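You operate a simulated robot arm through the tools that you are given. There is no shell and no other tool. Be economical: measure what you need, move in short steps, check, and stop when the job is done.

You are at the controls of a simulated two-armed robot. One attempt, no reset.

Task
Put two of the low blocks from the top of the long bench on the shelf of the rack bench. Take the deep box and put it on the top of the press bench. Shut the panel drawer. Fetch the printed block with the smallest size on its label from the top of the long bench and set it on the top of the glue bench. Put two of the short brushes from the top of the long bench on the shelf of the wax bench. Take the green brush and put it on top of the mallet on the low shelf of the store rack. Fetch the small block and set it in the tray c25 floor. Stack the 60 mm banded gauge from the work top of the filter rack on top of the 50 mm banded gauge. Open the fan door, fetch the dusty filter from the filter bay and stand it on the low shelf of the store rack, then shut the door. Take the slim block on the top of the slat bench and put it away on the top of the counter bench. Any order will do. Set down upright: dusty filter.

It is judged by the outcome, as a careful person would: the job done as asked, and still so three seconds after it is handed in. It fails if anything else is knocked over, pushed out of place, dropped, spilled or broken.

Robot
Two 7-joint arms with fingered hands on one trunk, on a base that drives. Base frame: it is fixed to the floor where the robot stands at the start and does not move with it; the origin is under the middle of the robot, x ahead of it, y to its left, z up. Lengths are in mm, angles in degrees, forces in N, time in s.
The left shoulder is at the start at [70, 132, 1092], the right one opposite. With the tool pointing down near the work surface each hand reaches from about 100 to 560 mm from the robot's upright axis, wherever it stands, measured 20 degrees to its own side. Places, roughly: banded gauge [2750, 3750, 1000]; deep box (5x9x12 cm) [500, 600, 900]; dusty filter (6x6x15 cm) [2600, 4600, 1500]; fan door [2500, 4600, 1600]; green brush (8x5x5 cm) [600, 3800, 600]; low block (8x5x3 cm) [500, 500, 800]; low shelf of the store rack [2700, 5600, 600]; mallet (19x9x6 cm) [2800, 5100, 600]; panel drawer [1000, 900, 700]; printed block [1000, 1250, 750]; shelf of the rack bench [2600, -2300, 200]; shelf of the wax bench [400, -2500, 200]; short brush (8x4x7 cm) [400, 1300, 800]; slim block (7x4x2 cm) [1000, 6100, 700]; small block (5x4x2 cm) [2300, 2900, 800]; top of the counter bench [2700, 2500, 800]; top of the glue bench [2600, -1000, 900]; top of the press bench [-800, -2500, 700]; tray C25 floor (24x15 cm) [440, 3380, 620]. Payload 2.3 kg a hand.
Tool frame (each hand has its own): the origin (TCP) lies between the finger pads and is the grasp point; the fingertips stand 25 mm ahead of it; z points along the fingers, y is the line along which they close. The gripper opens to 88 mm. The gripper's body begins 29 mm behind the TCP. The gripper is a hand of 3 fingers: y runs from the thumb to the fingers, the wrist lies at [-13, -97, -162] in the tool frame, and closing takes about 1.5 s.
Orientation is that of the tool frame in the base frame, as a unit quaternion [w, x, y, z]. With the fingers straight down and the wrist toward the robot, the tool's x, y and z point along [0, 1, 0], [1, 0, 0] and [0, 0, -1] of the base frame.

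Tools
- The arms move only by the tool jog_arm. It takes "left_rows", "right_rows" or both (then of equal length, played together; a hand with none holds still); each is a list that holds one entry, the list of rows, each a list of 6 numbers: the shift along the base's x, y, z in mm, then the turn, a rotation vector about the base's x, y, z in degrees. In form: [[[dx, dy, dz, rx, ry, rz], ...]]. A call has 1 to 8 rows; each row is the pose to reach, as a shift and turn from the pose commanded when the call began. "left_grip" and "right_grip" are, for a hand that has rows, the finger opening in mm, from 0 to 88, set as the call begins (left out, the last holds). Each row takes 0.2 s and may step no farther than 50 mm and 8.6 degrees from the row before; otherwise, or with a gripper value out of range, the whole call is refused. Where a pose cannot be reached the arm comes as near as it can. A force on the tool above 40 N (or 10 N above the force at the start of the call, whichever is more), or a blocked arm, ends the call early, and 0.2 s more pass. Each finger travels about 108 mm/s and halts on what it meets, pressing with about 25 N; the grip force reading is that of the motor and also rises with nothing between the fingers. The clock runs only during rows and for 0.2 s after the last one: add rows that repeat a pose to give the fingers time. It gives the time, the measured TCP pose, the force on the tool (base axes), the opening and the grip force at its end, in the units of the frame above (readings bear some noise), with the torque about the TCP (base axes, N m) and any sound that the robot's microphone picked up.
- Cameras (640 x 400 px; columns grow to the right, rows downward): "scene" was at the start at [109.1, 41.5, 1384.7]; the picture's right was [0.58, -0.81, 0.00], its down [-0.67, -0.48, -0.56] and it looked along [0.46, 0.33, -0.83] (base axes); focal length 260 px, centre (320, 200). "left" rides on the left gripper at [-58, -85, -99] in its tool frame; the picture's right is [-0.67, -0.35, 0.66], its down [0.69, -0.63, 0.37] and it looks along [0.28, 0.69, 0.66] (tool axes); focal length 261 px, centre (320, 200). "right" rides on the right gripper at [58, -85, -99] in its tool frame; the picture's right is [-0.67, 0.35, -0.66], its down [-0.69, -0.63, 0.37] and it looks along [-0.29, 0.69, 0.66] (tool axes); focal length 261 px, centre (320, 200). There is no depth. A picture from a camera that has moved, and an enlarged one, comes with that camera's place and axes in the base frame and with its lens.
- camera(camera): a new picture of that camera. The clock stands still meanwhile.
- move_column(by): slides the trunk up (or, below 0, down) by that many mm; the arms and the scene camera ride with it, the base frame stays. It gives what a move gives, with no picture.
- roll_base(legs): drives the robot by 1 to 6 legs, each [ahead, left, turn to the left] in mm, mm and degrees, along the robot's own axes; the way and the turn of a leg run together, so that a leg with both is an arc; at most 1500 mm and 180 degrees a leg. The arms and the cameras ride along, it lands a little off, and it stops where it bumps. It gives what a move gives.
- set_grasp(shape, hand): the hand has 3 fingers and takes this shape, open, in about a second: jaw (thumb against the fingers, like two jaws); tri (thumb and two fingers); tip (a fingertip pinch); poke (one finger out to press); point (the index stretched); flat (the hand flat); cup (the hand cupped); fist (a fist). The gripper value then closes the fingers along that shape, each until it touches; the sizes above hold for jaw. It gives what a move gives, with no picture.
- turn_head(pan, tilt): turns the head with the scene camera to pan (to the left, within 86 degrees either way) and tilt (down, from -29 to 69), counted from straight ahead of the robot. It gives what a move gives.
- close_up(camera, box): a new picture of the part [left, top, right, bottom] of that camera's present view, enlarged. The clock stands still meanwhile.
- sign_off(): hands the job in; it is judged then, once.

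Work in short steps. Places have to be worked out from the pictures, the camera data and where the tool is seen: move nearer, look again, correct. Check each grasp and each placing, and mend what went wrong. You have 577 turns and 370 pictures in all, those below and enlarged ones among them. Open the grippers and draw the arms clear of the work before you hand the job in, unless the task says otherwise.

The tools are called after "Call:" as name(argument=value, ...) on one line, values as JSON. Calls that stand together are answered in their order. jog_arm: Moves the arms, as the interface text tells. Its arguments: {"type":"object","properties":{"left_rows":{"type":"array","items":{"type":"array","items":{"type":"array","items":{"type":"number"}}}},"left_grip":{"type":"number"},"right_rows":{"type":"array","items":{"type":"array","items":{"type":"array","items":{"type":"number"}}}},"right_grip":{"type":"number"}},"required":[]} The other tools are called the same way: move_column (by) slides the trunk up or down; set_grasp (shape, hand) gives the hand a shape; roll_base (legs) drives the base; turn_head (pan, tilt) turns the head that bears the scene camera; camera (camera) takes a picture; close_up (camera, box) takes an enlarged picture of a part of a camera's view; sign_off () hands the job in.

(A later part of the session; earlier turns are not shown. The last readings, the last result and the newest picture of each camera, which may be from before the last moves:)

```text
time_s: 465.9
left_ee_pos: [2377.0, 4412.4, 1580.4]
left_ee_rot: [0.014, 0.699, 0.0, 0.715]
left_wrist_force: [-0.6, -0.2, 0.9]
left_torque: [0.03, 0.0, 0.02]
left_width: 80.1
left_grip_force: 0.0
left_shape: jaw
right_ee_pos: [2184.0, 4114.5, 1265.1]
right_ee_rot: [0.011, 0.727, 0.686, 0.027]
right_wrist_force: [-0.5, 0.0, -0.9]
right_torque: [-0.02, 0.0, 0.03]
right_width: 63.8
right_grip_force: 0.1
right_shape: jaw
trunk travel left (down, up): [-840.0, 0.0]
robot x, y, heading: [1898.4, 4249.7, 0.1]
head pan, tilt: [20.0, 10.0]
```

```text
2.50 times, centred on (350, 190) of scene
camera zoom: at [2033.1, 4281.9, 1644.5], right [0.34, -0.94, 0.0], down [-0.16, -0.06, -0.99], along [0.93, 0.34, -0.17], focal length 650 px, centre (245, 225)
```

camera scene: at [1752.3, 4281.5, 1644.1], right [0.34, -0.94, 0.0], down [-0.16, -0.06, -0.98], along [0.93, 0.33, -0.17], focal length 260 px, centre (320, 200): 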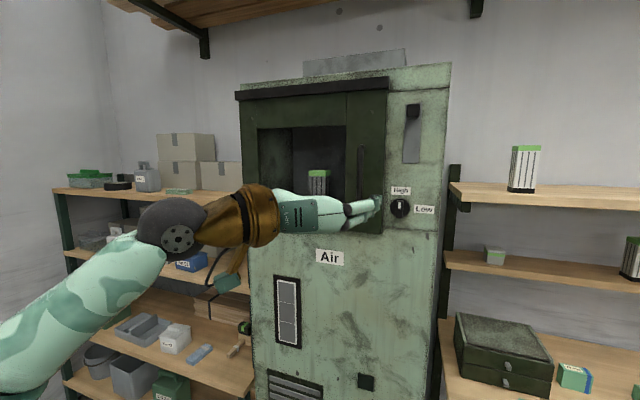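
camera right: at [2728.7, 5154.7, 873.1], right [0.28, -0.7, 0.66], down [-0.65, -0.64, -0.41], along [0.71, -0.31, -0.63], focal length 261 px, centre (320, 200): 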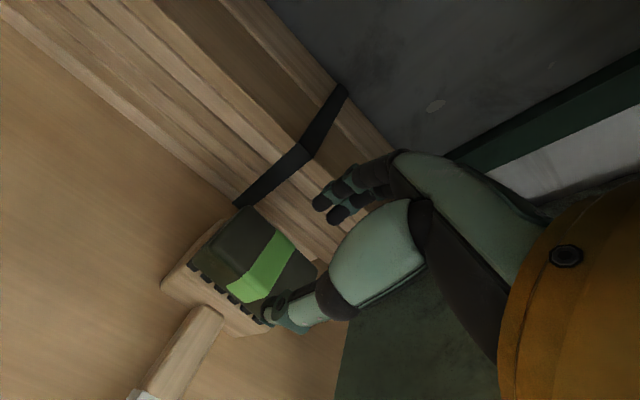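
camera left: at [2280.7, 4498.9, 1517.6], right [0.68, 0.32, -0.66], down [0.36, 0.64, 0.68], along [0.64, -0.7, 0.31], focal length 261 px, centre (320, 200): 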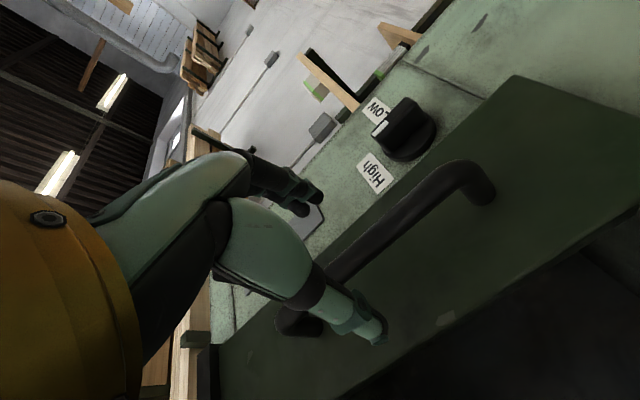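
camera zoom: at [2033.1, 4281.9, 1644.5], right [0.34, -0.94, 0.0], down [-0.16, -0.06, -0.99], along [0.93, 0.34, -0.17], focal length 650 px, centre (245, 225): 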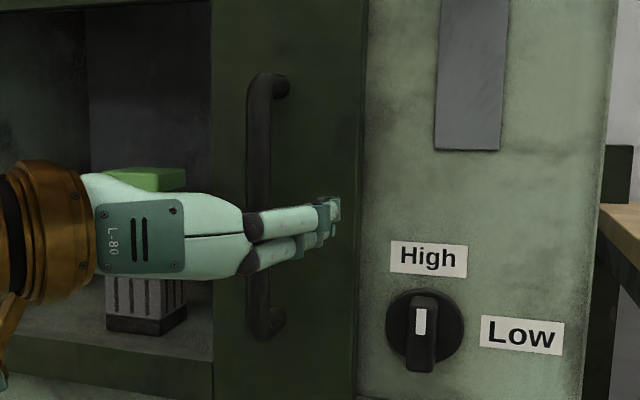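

Advance 45 mm, close on the bar, pull ~15° with the arm.

Call:
jog_arm(left_rows=[[[15, -2, 0, 0, 0, 0], [30, -4, 0, 0, 0, 0], [46, -4, 0, 0, 0, 0], [46, -4, 0, 0, 0, 0]]])

Call:
jog_arm(left_rows=[[[0, 0, 0, 0, 0, 0], [0, 0, 0, 0, 0, 0], [0, 0, 0, 0, 0, 0], [0, 0, 0, 0, 0, 0], [0, 0, 0, 0, 0, 0]]], left_grip=0)

Call:
jog_arm(left_rows=[[[-17, 2, 0, 0, 0, -2.5], [-34, 5, 0, 0, 0, -5], [-50, 9, 0, 0, 0, -7.5], [-67, 13, 0, 0, 0, -10], [-83, 18, 0, 0, 0, -12.5], [-99, 24, 0, 0, 0, -15], [-99, 24, 0, 0, 0, -15]]])

```text
time_s: 466.9
left_ee_pos: [2427.6, 4406.3, 1579.7]
left_ee_rot: [0.014, 0.701, 0.0, 0.713]
left_wrist_force: [0.7, 0.3, 0.2]
left_torque: [0.02, 0.03, 0.01]
left_width: 79.9
left_grip_force: 0.1
left_shape: jaw
right_ee_pos: [2188.1, 4114.8, 1264.6]
right_ee_rot: [0.009, 0.728, 0.685, 0.025]
right_wrist_force: [-0.1, 0.7, -0.6]
right_torque: [-0.01, 0.04, 0.02]
right_width: 63.6
right_grip_force: 0.0
right_shape: jaw
trunk travel left (down, up): [-840.0, 0.0]
robot x, y, heading: [1900.8, 4248.3, -0.1]
head pan, tilt: [20.0, 10.0]
```

```text
time_s: 468.1
left_ee_pos: [2426.9, 4409.0, 1579.7]
left_ee_rot: [0.014, 0.701, 0.001, 0.713]
left_wrist_force: [1.0, 2.5, -0.3]
left_torque: [-0.05, 0.02, -0.01]
left_width: 0.0
left_grip_force: 24.6
left_shape: jaw
right_ee_pos: [2188.4, 4117.2, 1265.7]
right_ee_rot: [0.01, 0.727, 0.686, 0.025]
right_wrist_force: [-0.4, 0.3, 0.1]
right_torque: [-0.03, 0.03, -0.02]
right_width: 63.8
right_grip_force: 0.0
right_shape: jaw
trunk travel left (down, up): [-840.0, 0.0]
robot x, y, heading: [1902.0, 4253.6, -0.2]
head pan, tilt: [20.0, 10.0]
```

```text
time_s: 469.7
left_ee_pos: [2326.2, 4433.8, 1578.1]
left_ee_rot: [0.108, 0.695, -0.091, 0.705]
left_wrist_force: [0.6, 0.9, 0.6]
left_torque: [-0.02, -0.01, -0.04]
left_width: 0.1
left_grip_force: 25.3
left_shape: jaw
right_ee_pos: [2187.8, 4116.4, 1265.1]
right_ee_rot: [0.01, 0.728, 0.685, 0.025]
right_wrist_force: [-0.6, 0.0, -0.1]
right_torque: [0.0, -0.02, -0.01]
right_width: 63.7
right_grip_force: 0.0
right_shape: jaw
trunk travel left (down, up): [-840.0, 0.0]
robot x, y, heading: [1902.0, 4251.3, -0.1]
head pan, tilt: [20.0, 10.0]
```

Missed the bar (width 0). Look.

Call:
camera(camera="left")

Call:
camera(camera="scene")

```text
228 pictures are left
camera left: at [2255.7, 4542.3, 1516.3], right [0.73, 0.14, -0.66], down [0.52, 0.52, 0.68], along [0.44, -0.84, 0.31], focal length 261 px, centre (320, 200)
```

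left: 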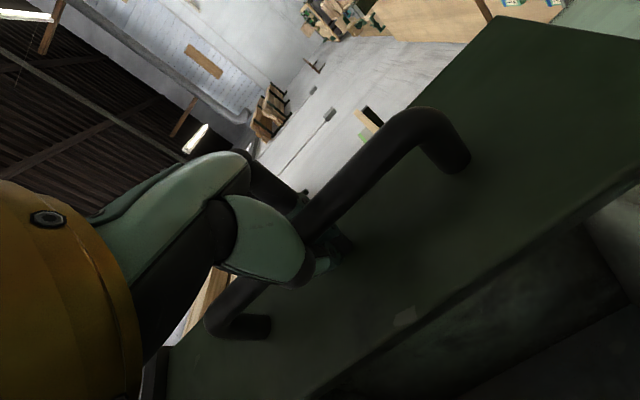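

```text
227 pictures are left
camera scene: at [2037.5, 4282.7, 1644.1], right [0.34, -0.94, 0.0], down [-0.16, -0.06, -0.98], along [0.93, 0.34, -0.17], focal length 260 px, centre (320, 200)
```

scene: 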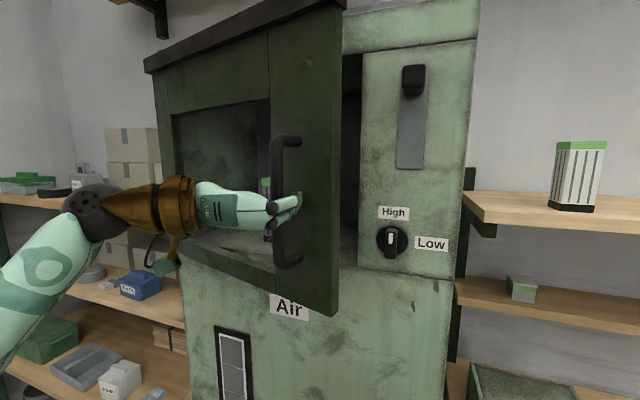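

The fingers are hooked behind the bar and the door followed (~15°). Now drive the base on arcs about the hinge.

Call:
roll_base(legs=[[-91, 101, -10]])

Call:
camera(camera="scene")

```text
time_s: 471.0
left_ee_pos: [2272.2, 4458.8, 1579.3]
left_ee_rot: [0.168, 0.684, -0.153, 0.693]
left_wrist_force: [-1.4, -3.8, 0.8]
left_torque: [-0.02, 0.04, 0.02]
left_width: 0.0
left_grip_force: 25.1
left_shape: jaw
right_ee_pos: [2079.3, 4172.7, 1264.7]
right_ee_rot: [0.01, 0.785, 0.619, 0.024]
right_wrist_force: [-1.2, 0.8, -0.1]
right_torque: [-0.01, -0.04, 0.04]
right_width: 64.1
right_grip_force: 0.1
right_shape: jaw
trunk travel left (down, up): [-840.0, 0.0]
robot x, y, heading: [1818.8, 4360.9, -10.2]
head pan, tilt: [20.0, 10.0]
```

```text
226 pictures are left
camera scene: at [1961.4, 4361.6, 1644.0], right [0.17, -0.99, 0.0], down [-0.17, -0.03, -0.98], along [0.97, 0.17, -0.17], focal length 260 px, centre (320, 200)
```

scene: 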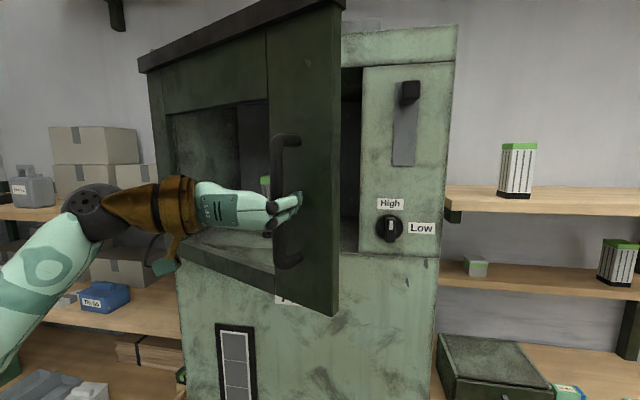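

Works. Continue three more 10° legs.

Call:
roll_base(legs=[[-94, 99, -10], [-94, 99, -10], [-94, 99, -10]])

Call:
camera(camera="scene")

```text
time_s: 474.1
left_ee_pos: [2127.5, 4603.0, 1582.6]
left_ee_rot: [0.339, 0.621, -0.325, 0.628]
left_wrist_force: [-8.7, -5.5, -2.0]
left_torque: [-0.02, 0.04, 0.14]
left_width: 0.0
left_grip_force: 25.4
left_shape: jaw
right_ee_pos: [1817.9, 4448.9, 1263.7]
right_ee_rot: [0.017, 0.918, 0.396, 0.023]
right_wrist_force: [-0.6, -0.6, 0.4]
right_torque: [0.0, 0.03, 0.0]
right_width: 64.0
right_grip_force: 0.1
right_shape: jaw
trunk travel left (down, up): [-840.0, 0.0]
robot x, y, heading: [1683.2, 4743.0, -39.7]
head pan, tilt: [20.0, 10.0]
```

```text
225 pictures are left
camera scene: at [1809.1, 4672.6, 1644.3], right [-0.34, -0.94, -0.01], down [-0.16, 0.06, -0.99], along [0.93, -0.33, -0.17], focal length 260 px, centre (320, 200)
```

scene: 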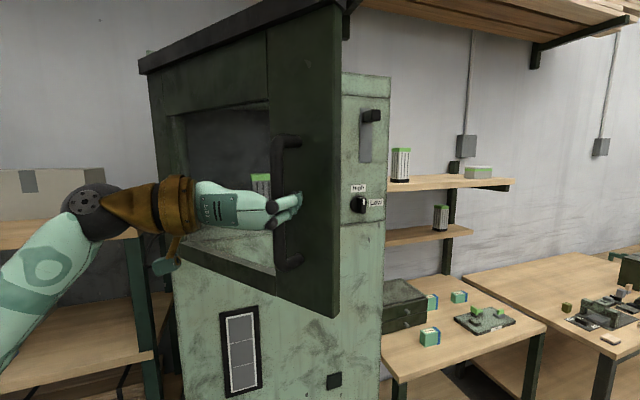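

Door ≈54°. Four more 10° legs.

Call:
roll_base(legs=[[-94, 99, -10], [-94, 99, -10], [-94, 99, -10], [-94, 99, -10]])

Call:
camera(camera="scene")

```text
time_s: 478.2
left_ee_pos: [2080.8, 4868.8, 1583.0]
left_ee_rot: [0.533, 0.47, -0.518, 0.475]
left_wrist_force: [-18.6, 3.6, -4.8]
left_torque: [0.0, 0.13, 0.27]
left_width: 0.0
left_grip_force: 24.9
left_shape: jaw
right_ee_pos: [1746.2, 4949.0, 1264.0]
right_ee_rot: [0.023, 0.998, 0.06, 0.019]
right_wrist_force: [-0.5, 0.5, -0.1]
right_torque: [-0.02, -0.02, 0.03]
right_width: 63.5
right_grip_force: 0.0
right_shape: jaw
trunk travel left (down, up): [-840.0, 0.0]
robot x, y, heading: [1842.3, 5255.9, -80.0]
head pan, tilt: [20.0, 10.0]
```

```text
224 pictures are left
camera scene: at [1879.9, 5126.4, 1644.7], right [-0.86, -0.5, -0.01], down [-0.08, 0.15, -0.99], along [0.5, -0.85, -0.17], focal length 260 px, centre (320, 200)
```

scene: 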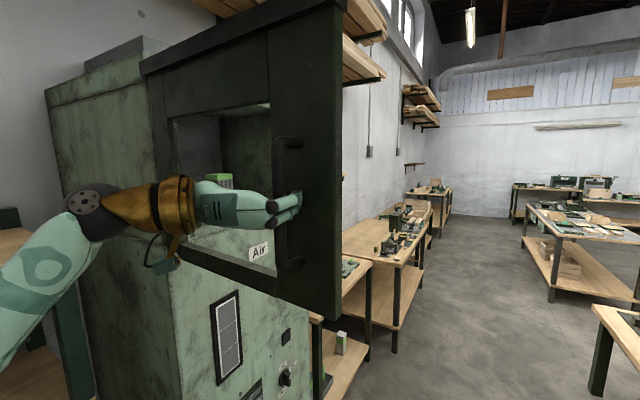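

Door ≈95° open. Release and back away.

Call:
jog_arm(left_rows=[[[0, 0, 0, 0, 0, 0], [0, 0, 0, 0, 0, 0], [0, 0, 0, 0, 0, 0], [0, 0, 0, 0, 0, 0]]], left_grip=85)

Call:
roll_base(legs=[[-200, 0, 0]])

Call:
camera(camera="scene")

```text
time_s: 479.2
left_ee_pos: [2098.8, 4868.3, 1580.5]
left_ee_rot: [0.536, 0.475, -0.513, 0.473]
left_wrist_force: [0.0, -0.2, -0.1]
left_torque: [-0.02, -0.03, -0.02]
left_width: 84.7
left_grip_force: 0.1
left_shape: jaw
right_ee_pos: [1761.6, 4950.1, 1266.3]
right_ee_rot: [0.024, 0.998, 0.058, 0.013]
right_wrist_force: [-1.1, 0.4, 0.0]
right_torque: [0.01, 0.03, -0.01]
right_width: 63.8
right_grip_force: 0.0
right_shape: jaw
trunk travel left (down, up): [-840.0, 0.0]
robot x, y, heading: [1844.1, 5258.9, -79.8]
head pan, tilt: [20.0, 10.0]
```

```text
time_s: 480.8
left_ee_pos: [2062.4, 5060.4, 1578.0]
left_ee_rot: [0.535, 0.475, -0.515, 0.471]
left_wrist_force: [0.1, -0.5, -0.1]
left_torque: [0.01, -0.01, -0.01]
left_width: 84.7
left_grip_force: 0.1
left_shape: jaw
right_ee_pos: [1725.0, 5143.5, 1263.2]
right_ee_rot: [0.022, 0.998, 0.058, 0.013]
right_wrist_force: [-0.1, -0.2, 0.3]
right_torque: [0.0, 0.01, 0.0]
right_width: 63.9
right_grip_force: 0.0
right_shape: jaw
trunk travel left (down, up): [-840.0, 0.0]
robot x, y, heading: [1810.0, 5452.1, -79.9]
head pan, tilt: [20.0, 10.0]
```

```text
223 pictures are left
camera scene: at [1864.3, 5319.4, 1643.5], right [-0.86, -0.5, 0.0], down [-0.09, 0.15, -0.98], along [0.49, -0.85, -0.18], focal length 260 px, centre (320, 200)
```

scene: 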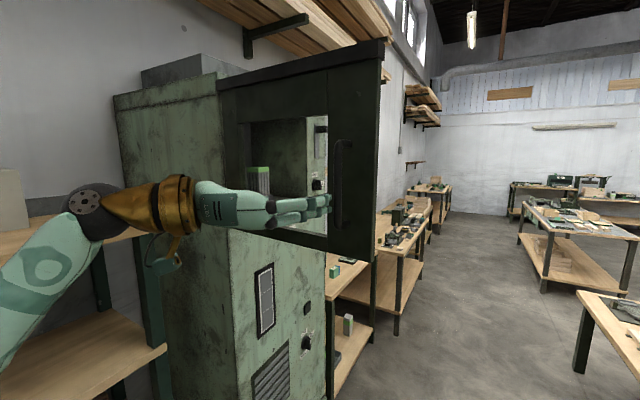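

Door stays open. Drive around to face the bay from the front, right of the open door.

Call:
roll_base(legs=[[0, 0, 80], [-350, 0, 0], [0, -1020, 0]])

Call:
turn_head(pan=10, tilt=5)

Call:
camera(camera="scene")

```text
time_s: 491.4
left_ee_pos: [1880.5, 4615.5, 1581.1]
left_ee_rot: [0.109, 0.693, -0.091, 0.707]
left_wrist_force: [0.5, -0.2, -0.3]
left_torque: [0.0, 0.0, 0.0]
left_width: 84.7
left_grip_force: 0.1
left_shape: jaw
right_ee_pos: [1741.9, 4297.2, 1264.6]
right_ee_rot: [0.01, 0.728, 0.685, 0.025]
right_wrist_force: [0.9, -0.6, -0.2]
right_torque: [-0.01, 0.0, 0.0]
right_width: 63.7
right_grip_force: 0.1
right_shape: jaw
trunk travel left (down, up): [-840.0, 0.0]
robot x, y, heading: [1456.6, 4428.3, -0.0]
head pan, tilt: [20.0, 10.0]
```

```text
time_s: 492.1
left_ee_pos: [1881.5, 4614.6, 1579.3]
left_ee_rot: [0.108, 0.693, -0.091, 0.707]
left_wrist_force: [-0.7, -0.8, 0.5]
left_torque: [-0.02, 0.0, -0.03]
left_width: 84.8
left_grip_force: 0.0
left_shape: jaw
right_ee_pos: [1741.0, 4297.6, 1265.3]
right_ee_rot: [0.01, 0.728, 0.685, 0.026]
right_wrist_force: [-1.0, -0.3, -1.2]
right_torque: [0.02, 0.01, 0.01]
right_width: 63.7
right_grip_force: 0.0
right_shape: jaw
trunk travel left (down, up): [-840.0, 0.0]
robot x, y, heading: [1453.8, 4431.2, -0.0]
head pan, tilt: [10.0, 5.0]
```

```text
222 pictures are left
camera scene: at [1595.1, 4448.3, 1652.1], right [0.17, -0.98, 0.0], down [-0.09, -0.02, -1.0], along [0.98, 0.17, -0.09], focal length 260 px, centre (320, 200)
```

scene: 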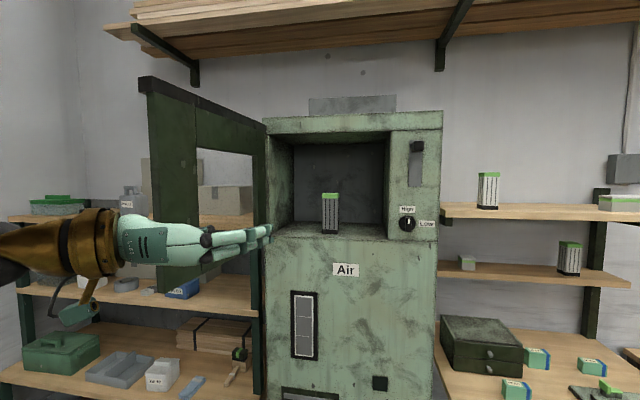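

Bay open with filter at y≈4575. Straighten the left hand, set height ≈1530, and drive in part way.

Call:
jog_arm(left_rows=[[[0, -12, -15, 0, 0, 7.5], [0, -25, -30, 0, 0, 15], [0, -38, -45, 0, 0, 15], [0, -38, -45, 0, 0, 15]]])

Call:
roll_base(legs=[[470, 0, 0]])

Call:
turn_head(pan=15, tilt=15)

Call:
camera(camera="scene")

Call:
camera(camera="left")

```text
time_s: 493.1
left_ee_pos: [1881.3, 4577.9, 1533.8]
left_ee_rot: [0.015, 0.699, 0.001, 0.715]
left_wrist_force: [0.4, 0.3, 0.5]
left_torque: [-0.01, -0.01, -0.06]
left_width: 85.0
left_grip_force: 0.0
left_shape: jaw
right_ee_pos: [1741.5, 4298.1, 1265.3]
right_ee_rot: [0.01, 0.728, 0.685, 0.025]
right_wrist_force: [0.3, -0.5, 0.2]
right_torque: [0.02, -0.03, -0.04]
right_width: 63.7
right_grip_force: 0.0
right_shape: jaw
trunk travel left (down, up): [-840.0, 0.0]
robot x, y, heading: [1455.0, 4435.0, -0.2]
head pan, tilt: [10.0, 5.0]
```

```text
time_s: 495.9
left_ee_pos: [2346.6, 4578.2, 1536.1]
left_ee_rot: [0.014, 0.698, 0.0, 0.716]
left_wrist_force: [-0.5, -0.1, -0.4]
left_torque: [0.04, 0.01, -0.01]
left_width: 84.7
left_grip_force: 0.0
left_shape: jaw
right_ee_pos: [2209.9, 4297.0, 1266.8]
right_ee_rot: [0.01, 0.728, 0.685, 0.026]
right_wrist_force: [-0.4, 0.3, -0.7]
right_torque: [0.0, -0.03, 0.01]
right_width: 63.9
right_grip_force: 0.1
right_shape: jaw
trunk travel left (down, up): [-840.0, 0.0]
robot x, y, heading: [1925.2, 4431.1, -0.0]
head pan, tilt: [10.0, 5.0]
```

```text
time_s: 496.6
left_ee_pos: [2349.9, 4577.8, 1535.2]
left_ee_rot: [0.015, 0.699, 0.0, 0.715]
left_wrist_force: [0.1, 1.3, -0.8]
left_torque: [-0.02, -0.03, -0.03]
left_width: 84.4
left_grip_force: 0.2
left_shape: jaw
right_ee_pos: [2210.7, 4296.7, 1265.7]
right_ee_rot: [0.009, 0.728, 0.685, 0.025]
right_wrist_force: [0.4, 0.7, 0.5]
right_torque: [-0.01, -0.02, -0.03]
right_width: 64.0
right_grip_force: 0.1
right_shape: jaw
trunk travel left (down, up): [-840.0, 0.0]
robot x, y, heading: [1930.0, 4429.4, -0.1]
head pan, tilt: [15.0, 15.0]
```

```text
221 pictures are left
camera scene: at [2064.8, 4456.0, 1636.1], right [0.26, -0.97, 0.0], down [-0.25, -0.07, -0.97], along [0.93, 0.25, -0.26], focal length 260 px, centre (320, 200)
```

scene: 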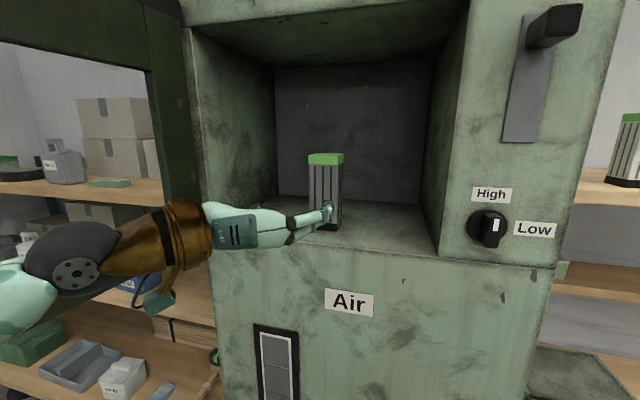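

```text
220 pictures are left
camera left: at [2253.9, 4663.5, 1471.9], right [0.68, 0.32, -0.66], down [0.36, 0.64, 0.68], along [0.64, -0.7, 0.31], focal length 261 px, centre (320, 200)
```

left: 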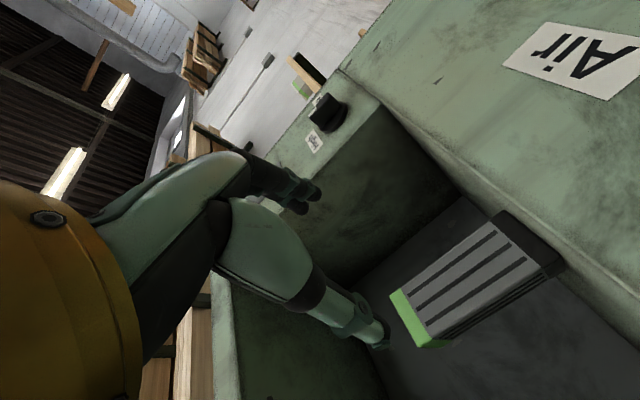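

Filter front face ≈x 2532, centre ≈(2562,4573), z 1440–1590. Advance: base +110, then arm +95.

Call:
roll_base(legs=[[110, 0, 0]])

Call:
jog_arm(left_rows=[[[20, -3, -3, 0, 0, 0], [40, -5, -5, 0, 0, 0], [60, -5, -5, 0, 0, 0], [60, -5, -5, 0, 0, 0]]])

Call:
camera(camera="left")

Call:
camera(camera="scene")

```text
time_s: 497.8
left_ee_pos: [2451.1, 4578.7, 1537.8]
left_ee_rot: [0.013, 0.697, 0.002, 0.717]
left_wrist_force: [-0.6, -0.5, 0.4]
left_torque: [0.0, 0.03, 0.0]
left_width: 84.8
left_grip_force: 0.0
left_shape: jaw
right_ee_pos: [2314.8, 4297.5, 1266.0]
right_ee_rot: [0.012, 0.727, 0.686, 0.027]
right_wrist_force: [-0.2, 0.6, 0.2]
right_torque: [-0.01, -0.05, 0.02]
right_width: 63.9
right_grip_force: 0.1
right_shape: jaw
trunk travel left (down, up): [-840.0, 0.0]
robot x, y, heading: [2033.9, 4434.6, 0.1]
head pan, tilt: [15.0, 15.0]
```

```text
time_s: 498.8
left_ee_pos: [2518.2, 4573.0, 1530.3]
left_ee_rot: [0.014, 0.699, 0.001, 0.715]
left_wrist_force: [0.2, -0.1, 0.3]
left_torque: [-0.01, -0.01, 0.02]
left_width: 84.6
left_grip_force: 0.0
left_shape: jaw
right_ee_pos: [2322.2, 4296.8, 1265.7]
right_ee_rot: [0.01, 0.727, 0.686, 0.025]
right_wrist_force: [-0.4, 0.5, -0.5]
right_torque: [0.0, 0.0, -0.02]
right_width: 63.8
right_grip_force: 0.1
right_shape: jaw
trunk travel left (down, up): [-840.0, 0.0]
robot x, y, heading: [2034.8, 4431.7, 0.1]
head pan, tilt: [15.0, 15.0]
```

```text
219 pictures are left
camera left: at [2421.6, 4659.3, 1466.6], right [0.68, 0.32, -0.66], down [0.36, 0.64, 0.68], along [0.64, -0.7, 0.31], focal length 261 px, centre (320, 200)
```

left: 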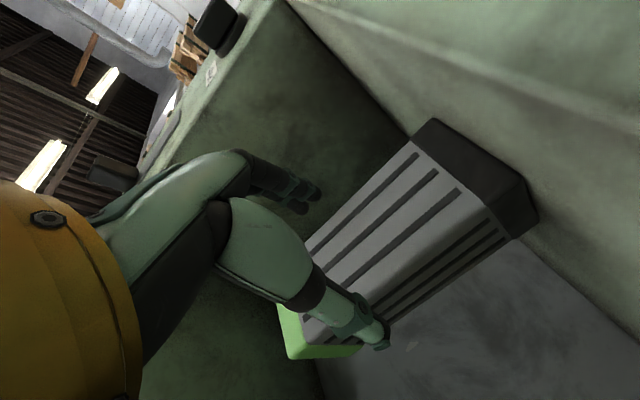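

```text
218 pictures are left
camera scene: at [2175.1, 4456.7, 1635.8], right [0.26, -0.97, 0.0], down [-0.25, -0.07, -0.97], along [0.93, 0.25, -0.26], focal length 260 px, centre (320, 200)
```

scene: 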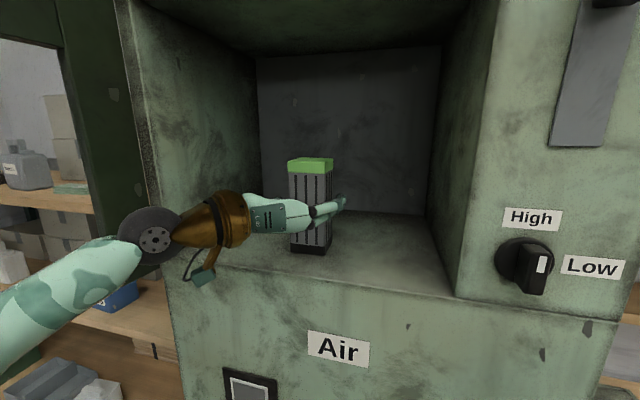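

Advance 38 mm so the fingers straddle the filter, then close.

Call:
jog_arm(left_rows=[[[13, 3, 0, 0, 0, 0], [26, 3, 0, 0, 0, 0], [38, 3, 0, 0, 0, 0], [38, 3, 0, 0, 0, 0]]])

Call:
camera(camera="left")

Call:
close_up(camera="scene", box=[220, 120, 420, 280])

```text
time_s: 499.8
left_ee_pos: [2555.3, 4575.8, 1531.1]
left_ee_rot: [0.014, 0.7, 0.002, 0.714]
left_wrist_force: [0.8, -0.3, 0.1]
left_torque: [0.01, 0.05, 0.02]
left_width: 85.1
left_grip_force: 0.0
left_shape: jaw
right_ee_pos: [2322.0, 4297.7, 1265.2]
right_ee_rot: [0.009, 0.726, 0.687, 0.026]
right_wrist_force: [-0.4, 0.1, 0.3]
right_torque: [-0.02, 0.0, -0.03]
right_width: 63.9
right_grip_force: 0.1
right_shape: jaw
trunk travel left (down, up): [-840.0, 0.0]
robot x, y, heading: [2031.7, 4431.3, 0.4]
head pan, tilt: [15.0, 15.0]
```

```text
217 pictures are left
camera left: at [2459.6, 4663.0, 1467.6], right [0.68, 0.32, -0.66], down [0.36, 0.64, 0.68], along [0.64, -0.7, 0.31], focal length 261 px, centre (320, 200)
```

left: 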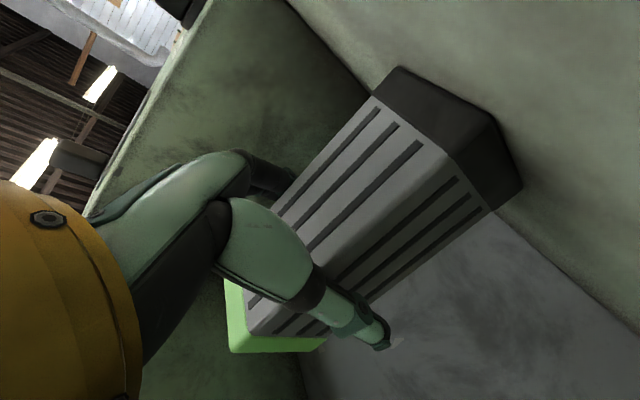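

```text
2.50 times, centred on (320, 200) of scene
camera zoom: at [2173.8, 4456.4, 1636.0], right [0.26, -0.97, 0.0], down [-0.25, -0.07, -0.97], along [0.93, 0.25, -0.26], focal length 650 px, centre (320, 200)
```

zoom: 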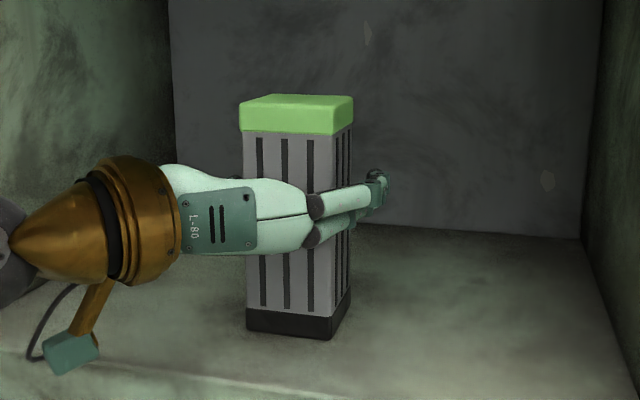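

Fingers straddle it. Close and lift slightly.

Call:
jog_arm(left_rows=[[[0, 0, 0, 0, 0, 0], [0, 0, 0, 0, 0, 0], [0, 0, 0, 0, 0, 0], [0, 0, 0, 0, 0, 0]]], left_grip=30)

Call:
jog_arm(left_rows=[[[0, 0, 6, 0, 0, 0], [0, 0, 14, 0, 0, 0], [0, 0, 22, 0, 0, 0], [0, 0, 22, 0, 0, 0]]])

Call:
camera(camera="scene")

```text
time_s: 500.8
left_ee_pos: [2556.6, 4576.9, 1529.4]
left_ee_rot: [0.013, 0.699, 0.001, 0.715]
left_wrist_force: [2.0, -0.1, 0.3]
left_torque: [0.02, 0.03, 0.06]
left_width: 52.0
left_grip_force: 25.0
left_shape: jaw
right_ee_pos: [2320.1, 4298.4, 1265.9]
right_ee_rot: [0.01, 0.727, 0.687, 0.026]
right_wrist_force: [-0.4, -0.1, -0.7]
right_torque: [-0.01, -0.02, 0.0]
right_width: 63.9
right_grip_force: 0.0
right_shape: jaw
trunk travel left (down, up): [-840.0, 0.0]
robot x, y, heading: [2033.3, 4430.3, -0.0]
head pan, tilt: [15.0, 15.0]
```

```text
time_s: 501.8
left_ee_pos: [2558.2, 4576.4, 1551.6]
left_ee_rot: [0.013, 0.7, 0.001, 0.714]
left_wrist_force: [-0.1, 0.6, -2.3]
left_torque: [0.0, 0.05, -0.02]
left_width: 51.8
left_grip_force: 25.1
left_shape: jaw
right_ee_pos: [2322.6, 4297.6, 1265.2]
right_ee_rot: [0.01, 0.727, 0.686, 0.026]
right_wrist_force: [-0.5, -0.7, 0.0]
right_torque: [0.03, 0.02, 0.0]
right_width: 63.6
right_grip_force: 0.1
right_shape: jaw
trunk travel left (down, up): [-840.0, 0.0]
robot x, y, heading: [2032.5, 4431.4, 0.2]
head pan, tilt: [15.0, 15.0]
```

```text
215 pictures are left
camera scene: at [2175.1, 4456.9, 1635.8], right [0.26, -0.97, 0.0], down [-0.25, -0.07, -0.97], along [0.93, 0.25, -0.26], focal length 260 px, centre (320, 200)
```

scene: 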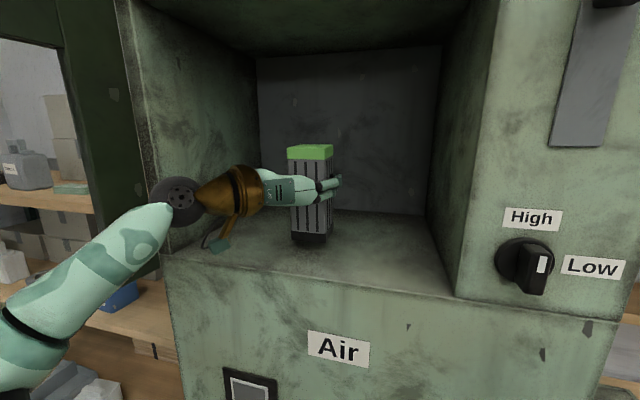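

Filter lifted. Back out of the bay, lower the right hand relative to the shoulder and retract it.

Call:
roll_base(legs=[[-560, 0, 0]])

Call:
jog_arm(right_rows=[[[0, 0, -40, 0, 0, 0], [0, 0, -80, 0, 0, 0], [0, 0, -120, 0, 0, 0], [0, 0, -160, 0, 0, 0], [-30, 0, -190, 0, 0, 0], [-60, 0, -190, 0, 0, 0], [-90, 0, -190, 0, 0, 0]]])

Call:
camera(camera="scene")

```text
time_s: 505.0
left_ee_pos: [2002.2, 4575.1, 1550.6]
left_ee_rot: [0.014, 0.7, 0.0, 0.714]
left_wrist_force: [0.6, 0.9, -2.6]
left_torque: [-0.01, 0.03, -0.03]
left_width: 52.0
left_grip_force: 25.3
left_shape: jaw
right_ee_pos: [1766.4, 4297.2, 1263.7]
right_ee_rot: [0.008, 0.728, 0.685, 0.025]
right_wrist_force: [-0.5, -0.4, 0.2]
right_torque: [0.0, 0.02, 0.02]
right_width: 63.6
right_grip_force: 0.0
right_shape: jaw
trunk travel left (down, up): [-840.0, 0.0]
robot x, y, heading: [1472.2, 4431.1, 0.2]
head pan, tilt: [15.0, 15.0]
```

```text
time_s: 506.8
left_ee_pos: [2000.8, 4572.4, 1552.1]
left_ee_rot: [0.014, 0.7, 0.0, 0.714]
left_wrist_force: [-0.7, 0.5, -2.8]
left_torque: [-0.02, 0.04, 0.02]
left_width: 52.0
left_grip_force: 25.0
left_shape: jaw
right_ee_pos: [1725.5, 4359.1, 1006.7]
right_ee_rot: [0.027, 0.784, 0.62, 0.04]
right_wrist_force: [0.0, 0.9, 0.2]
right_torque: [0.04, 0.01, 0.0]
right_width: 63.9
right_grip_force: 0.0
right_shape: jaw
right hand out of reach, approached as far as the arm can: row 1, 2, 3, 4, 5, 6, 7
trunk travel left (down, up): [-840.0, 0.0]
robot x, y, heading: [1472.7, 4430.1, -0.3]
head pan, tilt: [15.0, 15.0]
stopped in row 7 (right hand): the arm was blocked; the commanded pose is now the measured one
```

```text
214 pictures are left
camera scene: at [1617.2, 4454.1, 1635.9], right [0.26, -0.97, 0.0], down [-0.25, -0.07, -0.97], along [0.93, 0.25, -0.26], focal length 260 px, centre (320, 200)
```

scene: 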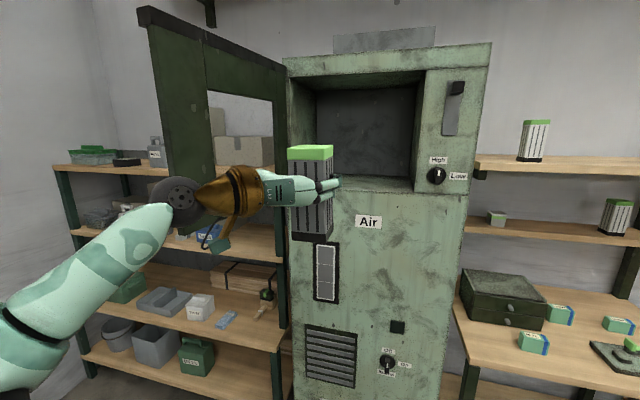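

Right arm tucked. Lower the trunk and drive toward the store rack in stages.

Call:
move_column(by=-400)

Call:
move_column(by=-330)

Call:
roll_base(legs=[[0, 615, 0.2], [380, 0, 0]])

Call:
turn_head(pan=10, tilt=35)

Call:
camera(camera="scene")

```text
time_s: 510.7
left_ee_pos: [2000.6, 4575.7, 1151.0]
left_ee_rot: [0.014, 0.7, 0.001, 0.714]
left_wrist_force: [0.7, 0.0, -2.9]
left_torque: [0.01, 0.05, 0.03]
left_width: 51.8
left_grip_force: 24.9
left_shape: jaw
right_ee_pos: [1723.7, 4362.1, 606.4]
right_ee_rot: [0.027, 0.784, 0.619, 0.041]
right_wrist_force: [-0.1, -0.6, 1.2]
right_torque: [-0.01, 0.01, 0.0]
right_width: 64.0
right_grip_force: 0.0
right_shape: jaw
trunk travel left (down, up): [-440.0, 400.0]
robot x, y, heading: [1475.2, 4430.9, -0.0]
head pan, tilt: [15.0, 15.0]
```

```text
time_s: 513.9
left_ee_pos: [1999.8, 4574.0, 822.4]
left_ee_rot: [0.015, 0.699, 0.0, 0.715]
left_wrist_force: [0.9, -0.1, -2.0]
left_torque: [0.02, 0.05, 0.0]
left_width: 52.1
left_grip_force: 25.0
left_shape: jaw
right_ee_pos: [1723.9, 4362.2, 276.1]
right_ee_rot: [0.028, 0.784, 0.619, 0.041]
right_wrist_force: [0.0, -0.4, -0.6]
right_torque: [0.01, -0.02, 0.01]
right_width: 64.0
right_grip_force: 0.0
right_shape: jaw
trunk travel left (down, up): [-110.0, 730.0]
robot x, y, heading: [1471.3, 4428.4, 0.1]
head pan, tilt: [15.0, 15.0]
```

```text
time_s: 519.4
left_ee_pos: [2371.7, 5197.3, 822.3]
left_ee_rot: [0.01, 0.7, 0.003, 0.714]
left_wrist_force: [0.9, 1.0, -2.6]
left_torque: [-0.01, 0.03, -0.02]
left_width: 52.0
left_grip_force: 25.2
left_shape: jaw
right_ee_pos: [2096.9, 4981.6, 276.5]
right_ee_rot: [0.027, 0.781, 0.623, 0.041]
right_wrist_force: [0.3, 0.4, 0.9]
right_torque: [-0.02, -0.02, 0.01]
right_width: 64.1
right_grip_force: 0.1
right_shape: jaw
trunk travel left (down, up): [-110.0, 730.0]
robot x, y, heading: [1849.3, 5049.5, 0.4]
head pan, tilt: [15.0, 15.0]
```

```text
time_s: 520.2
left_ee_pos: [2371.7, 5195.6, 822.0]
left_ee_rot: [0.011, 0.7, 0.004, 0.714]
left_wrist_force: [-0.2, 0.4, -1.6]
left_torque: [-0.01, 0.01, 0.01]
left_width: 52.0
left_grip_force: 24.7
left_shape: jaw
right_ee_pos: [2098.9, 4981.7, 275.5]
right_ee_rot: [0.029, 0.781, 0.622, 0.042]
right_wrist_force: [0.3, 0.5, 0.4]
right_torque: [0.01, 0.05, -0.01]
right_width: 64.1
right_grip_force: 0.2
right_shape: jaw
trunk travel left (down, up): [-110.0, 730.0]
robot x, y, heading: [1846.0, 5049.6, 0.7]
head pan, tilt: [10.0, 35.0]
```

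```text
213 pictures are left
camera scene: at [1986.2, 5065.5, 873.9], right [0.18, -0.98, 0.0], down [-0.56, -0.1, -0.82], along [0.81, 0.15, -0.57], focal length 260 px, centre (320, 200)
```

scene: 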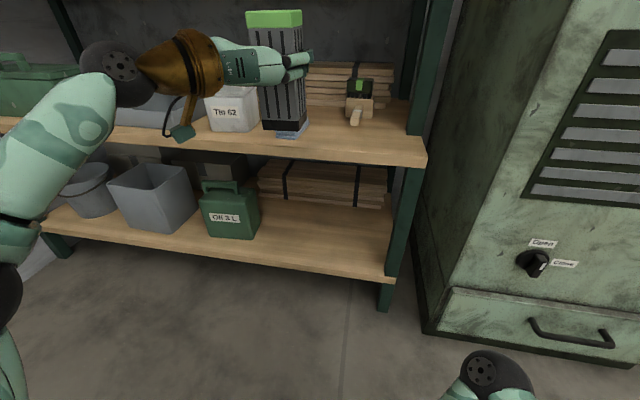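

Lower the filter to pre-placement height and drive in.

Call:
jog_arm(left_rows=[[[0, -1, -25, 0, 0, 0], [0, -3, -50, 0, 0, 0], [0, -5, -75, 0, 0, 0], [0, -5, -85, 0, 0, 0], [0, -5, -85, 0, 0, 0]]])

Call:
roll_base(legs=[[240, 0, -0.6]])

Call:
camera(camera="left")

Call:
camera(camera="scene")

```text
time_s: 521.4
left_ee_pos: [2372.0, 5191.8, 736.4]
left_ee_rot: [0.011, 0.699, 0.004, 0.715]
left_wrist_force: [0.3, 0.1, -3.6]
left_torque: [0.03, 0.0, -0.02]
left_width: 51.9
left_grip_force: 25.0
left_shape: jaw
right_ee_pos: [2098.0, 4982.1, 276.2]
right_ee_rot: [0.029, 0.782, 0.621, 0.041]
right_wrist_force: [0.0, -0.8, 0.3]
right_torque: [-0.02, -0.01, 0.02]
right_width: 64.0
right_grip_force: 0.0
right_shape: jaw
trunk travel left (down, up): [-110.0, 730.0]
robot x, y, heading: [1851.0, 5049.6, 0.4]
head pan, tilt: [10.0, 35.0]
```

```text
time_s: 523.1
left_ee_pos: [2612.6, 5187.7, 736.0]
left_ee_rot: [0.015, 0.699, 0.0, 0.715]
left_wrist_force: [-0.4, -0.5, -2.5]
left_torque: [0.0, 0.04, 0.04]
left_width: 51.9
left_grip_force: 25.0
left_shape: jaw
right_ee_pos: [2337.4, 4981.1, 275.8]
right_ee_rot: [0.029, 0.785, 0.617, 0.042]
right_wrist_force: [-0.3, 0.7, -0.6]
right_torque: [0.0, 0.01, -0.04]
right_width: 63.8
right_grip_force: 0.1
right_shape: jaw
trunk travel left (down, up): [-110.0, 730.0]
robot x, y, heading: [2088.1, 5049.0, -0.3]
head pan, tilt: [10.0, 35.0]
```

```text
212 pictures are left
camera left: at [2517.0, 5273.6, 673.5], right [0.68, 0.32, -0.66], down [0.36, 0.64, 0.68], along [0.64, -0.7, 0.31], focal length 261 px, centre (320, 200)
```

left: 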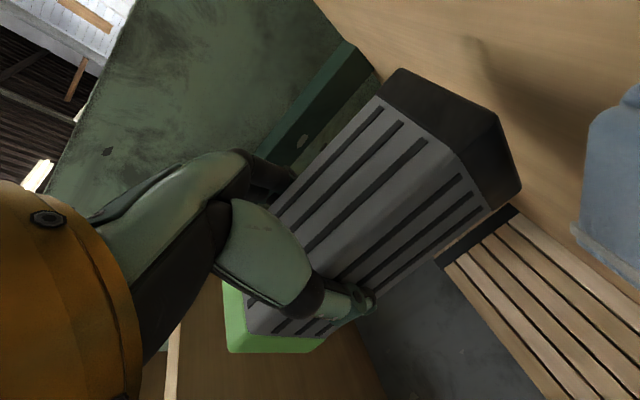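

```text
211 pictures are left
camera scene: at [2225.4, 5064.9, 873.8], right [0.17, -0.99, 0.0], down [-0.57, -0.1, -0.82], along [0.81, 0.14, -0.57], focal length 260 px, centre (320, 200)
```

scene: 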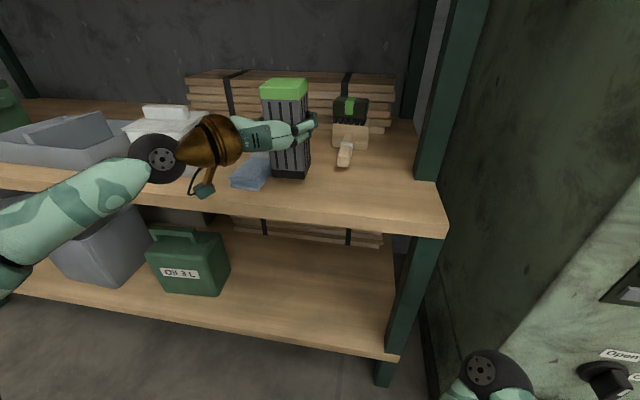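

Clear path. Advance 120 mm and check.

Call:
roll_base(legs=[[120, 0, 0.2]])

Call:
camera(camera="scene")

Call:
camera(camera="left")

```text
time_s: 524.4
left_ee_pos: [2732.1, 5188.1, 737.9]
left_ee_rot: [0.014, 0.7, 0.001, 0.714]
left_wrist_force: [0.2, -0.7, -2.6]
left_torque: [-0.03, -0.01, -0.05]
left_width: 51.9
left_grip_force: 24.6
left_shape: jaw
right_ee_pos: [2457.0, 4980.9, 276.8]
right_ee_rot: [0.029, 0.784, 0.618, 0.042]
right_wrist_force: [-0.2, -0.3, -0.7]
right_torque: [-0.02, -0.02, -0.01]
right_width: 64.0
right_grip_force: 0.1
right_shape: jaw
trunk travel left (down, up): [-110.0, 730.0]
robot x, y, heading: [2205.2, 5051.4, 0.1]
head pan, tilt: [10.0, 35.0]
```

```text
210 pictures are left
camera scene: at [2344.6, 5065.2, 873.8], right [0.17, -0.98, 0.0], down [-0.57, -0.1, -0.82], along [0.81, 0.14, -0.57], focal length 260 px, centre (320, 200)
```

scene: 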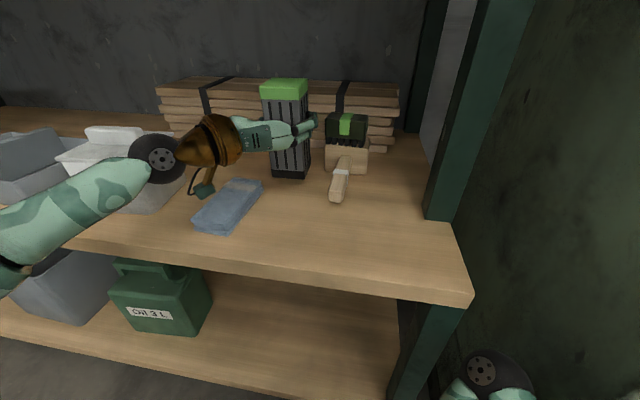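

```text
209 pictures are left
camera left: at [2635.6, 5274.7, 673.5], right [0.68, 0.32, -0.66], down [0.36, 0.64, 0.68], along [0.64, -0.7, 0.31], focal length 261 px, centre (320, 200)
```

left: 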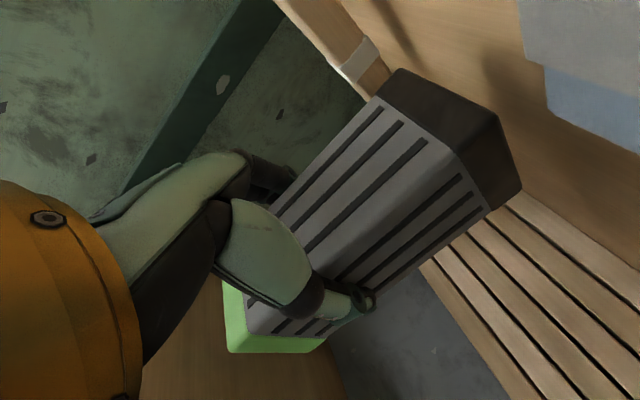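

The hand camera would sit over the blue pad. Better spot: nearer the front at ≈(2635,5150), where the camera stays in front of the shelf. Back up 110 and shift right.

Call:
roll_base(legs=[[-110, 0, 0]])

Call:
jog_arm(left_rows=[[[0, -15, 0, 0, 0, 0], [0, -30, 0, 0, 0, 0], [0, -38, -10, 0, 0, 0], [0, -38, -22, 0, 0, 0], [0, -38, -22, 0, 0, 0]]])

Call:
camera(camera="scene")

Call:
camera(camera="left")

```text
time_s: 525.6
left_ee_pos: [2618.6, 5187.8, 735.8]
left_ee_rot: [0.016, 0.7, 0.0, 0.714]
left_wrist_force: [-0.6, 0.1, -2.1]
left_torque: [-0.01, 0.05, 0.01]
left_width: 51.7
left_grip_force: 24.8
left_shape: jaw
right_ee_pos: [2344.4, 4981.0, 276.7]
right_ee_rot: [0.03, 0.785, 0.617, 0.042]
right_wrist_force: [0.0, 0.2, 0.5]
right_torque: [0.01, 0.0, -0.02]
right_width: 63.9
right_grip_force: 0.0
right_shape: jaw
trunk travel left (down, up): [-110.0, 730.0]
robot x, y, heading: [2094.0, 5049.7, -0.2]
head pan, tilt: [10.0, 35.0]
```

```text
time_s: 526.8
left_ee_pos: [2620.6, 5149.9, 715.4]
left_ee_rot: [0.015, 0.7, 0.0, 0.714]
left_wrist_force: [-0.2, -0.3, -1.8]
left_torque: [0.0, 0.01, -0.01]
left_width: 51.7
left_grip_force: 25.0
left_shape: jaw
right_ee_pos: [2344.4, 4980.2, 276.1]
right_ee_rot: [0.029, 0.785, 0.617, 0.043]
right_wrist_force: [0.4, -0.2, 0.5]
right_torque: [-0.01, 0.02, 0.01]
right_width: 64.0
right_grip_force: 0.0
right_shape: jaw
trunk travel left (down, up): [-110.0, 730.0]
robot x, y, heading: [2091.2, 5047.2, -0.1]
head pan, tilt: [10.0, 35.0]
```

```text
208 pictures are left
camera scene: at [2231.7, 5064.8, 873.9], right [0.17, -0.98, 0.0], down [-0.57, -0.1, -0.82], along [0.81, 0.14, -0.57], focal length 260 px, centre (320, 200)
```

scene: 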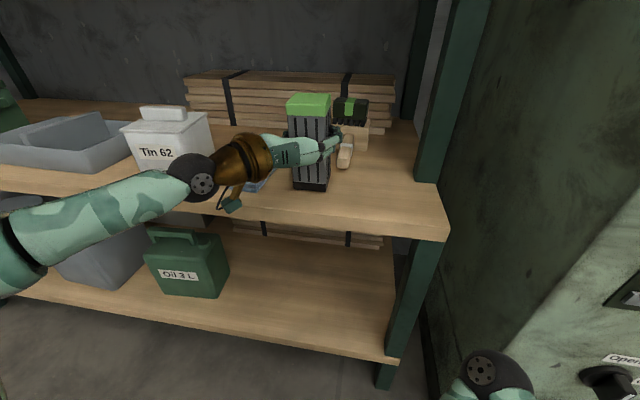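

```text
207 pictures are left
camera left: at [2523.3, 5236.3, 652.7], right [0.68, 0.32, -0.66], down [0.36, 0.64, 0.68], along [0.64, -0.7, 0.31], focal length 261 px, centre (320, 200)
```

left: 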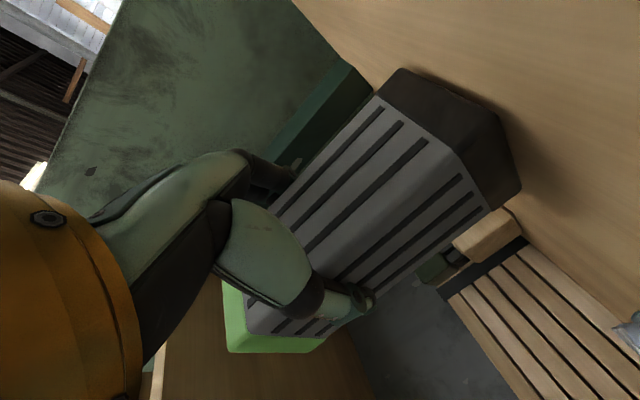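

Positioned. Lower in small steps to contact.

Call:
jog_arm(left_rows=[[[0, 0, -6, 0, 0, 0], [0, 0, -12, 0, 0, 0], [0, 0, -16, 0, 0, 0], [0, 0, -20, 0, 0, 0], [0, 0, -24, 0, 0, 0], [0, 0, -28, 0, 0, 0]]])

```text
time_s: 528.2
left_ee_pos: [2614.9, 5149.7, 693.0]
left_ee_rot: [0.015, 0.695, 0.003, 0.719]
left_wrist_force: [7.0, 3.3, 34.3]
left_torque: [-0.35, -0.43, -0.05]
left_width: 53.3
left_grip_force: 24.7
left_shape: jaw
right_ee_pos: [2342.2, 4979.5, 277.8]
right_ee_rot: [0.031, 0.785, 0.617, 0.045]
right_wrist_force: [-0.6, 0.0, 0.5]
right_torque: [-0.02, 0.0, 0.02]
right_width: 64.1
right_grip_force: 0.1
right_shape: jaw
trunk travel left (down, up): [-110.0, 730.0]
robot x, y, heading: [2092.5, 5051.8, -0.2]
head pan, tilt: [10.0, 35.0]
```

Seated. Relieve the pressure, then open.

Call:
jog_arm(left_rows=[[[0, 0, 4, 0, 0, 0], [0, 0, 5, 0, 0, 0]]])

Call:
jog_arm(left_rows=[[[0, 0, 0, 0, 0, 0], [0, 0, 0, 0, 0, 0], [0, 0, 0, 0, 0, 0], [0, 0, 0, 0, 0, 0]]], left_grip=82)

Call:
camera(camera="scene")

Call:
camera(camera="left")

```text
time_s: 528.8
left_ee_pos: [2616.2, 5150.9, 695.0]
left_ee_rot: [0.015, 0.697, 0.001, 0.717]
left_wrist_force: [2.6, 2.7, 23.3]
left_torque: [-0.23, -0.35, -0.01]
left_width: 53.1
left_grip_force: 25.3
left_shape: jaw
right_ee_pos: [2342.5, 4981.5, 277.0]
right_ee_rot: [0.032, 0.786, 0.616, 0.045]
right_wrist_force: [0.2, -0.9, -0.1]
right_torque: [-0.01, -0.02, 0.01]
right_width: 64.2
right_grip_force: 0.0
right_shape: jaw
trunk travel left (down, up): [-110.0, 730.0]
robot x, y, heading: [2089.9, 5048.9, -0.1]
head pan, tilt: [10.0, 35.0]
```

```text
time_s: 529.8
left_ee_pos: [2617.3, 5148.7, 691.2]
left_ee_rot: [0.015, 0.7, 0.001, 0.714]
left_wrist_force: [-0.6, 0.0, -0.5]
left_torque: [0.02, -0.07, -0.01]
left_width: 81.8
left_grip_force: 0.0
left_shape: jaw
right_ee_pos: [2344.0, 4981.2, 276.1]
right_ee_rot: [0.029, 0.785, 0.617, 0.043]
right_wrist_force: [-0.2, -0.3, 0.2]
right_torque: [-0.02, -0.01, 0.02]
right_width: 64.0
right_grip_force: 0.0
right_shape: jaw
trunk travel left (down, up): [-110.0, 730.0]
robot x, y, heading: [2092.2, 5048.9, 0.0]
head pan, tilt: [10.0, 35.0]
```

```text
206 pictures are left
camera scene: at [2231.2, 5064.6, 873.9], right [0.17, -0.99, 0.0], down [-0.57, -0.1, -0.82], along [0.81, 0.14, -0.57], focal length 260 px, centre (320, 200)
```

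scene: 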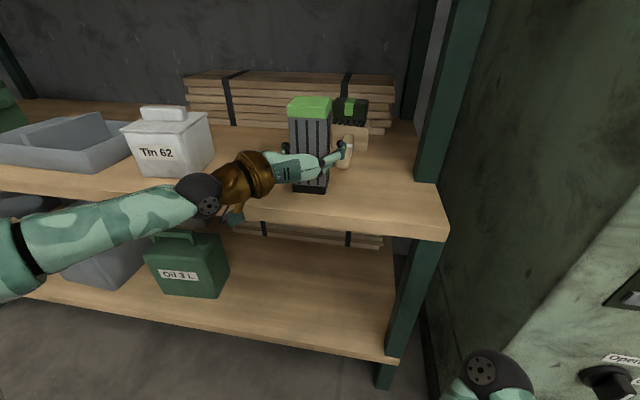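

```text
205 pictures are left
camera left: at [2522.1, 5235.7, 628.7], right [0.68, 0.32, -0.66], down [0.37, 0.64, 0.68], along [0.64, -0.7, 0.31], focal length 261 px, centre (320, 200)
```

left: 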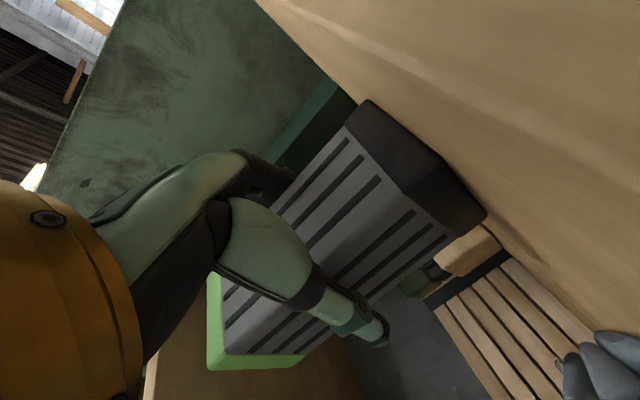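

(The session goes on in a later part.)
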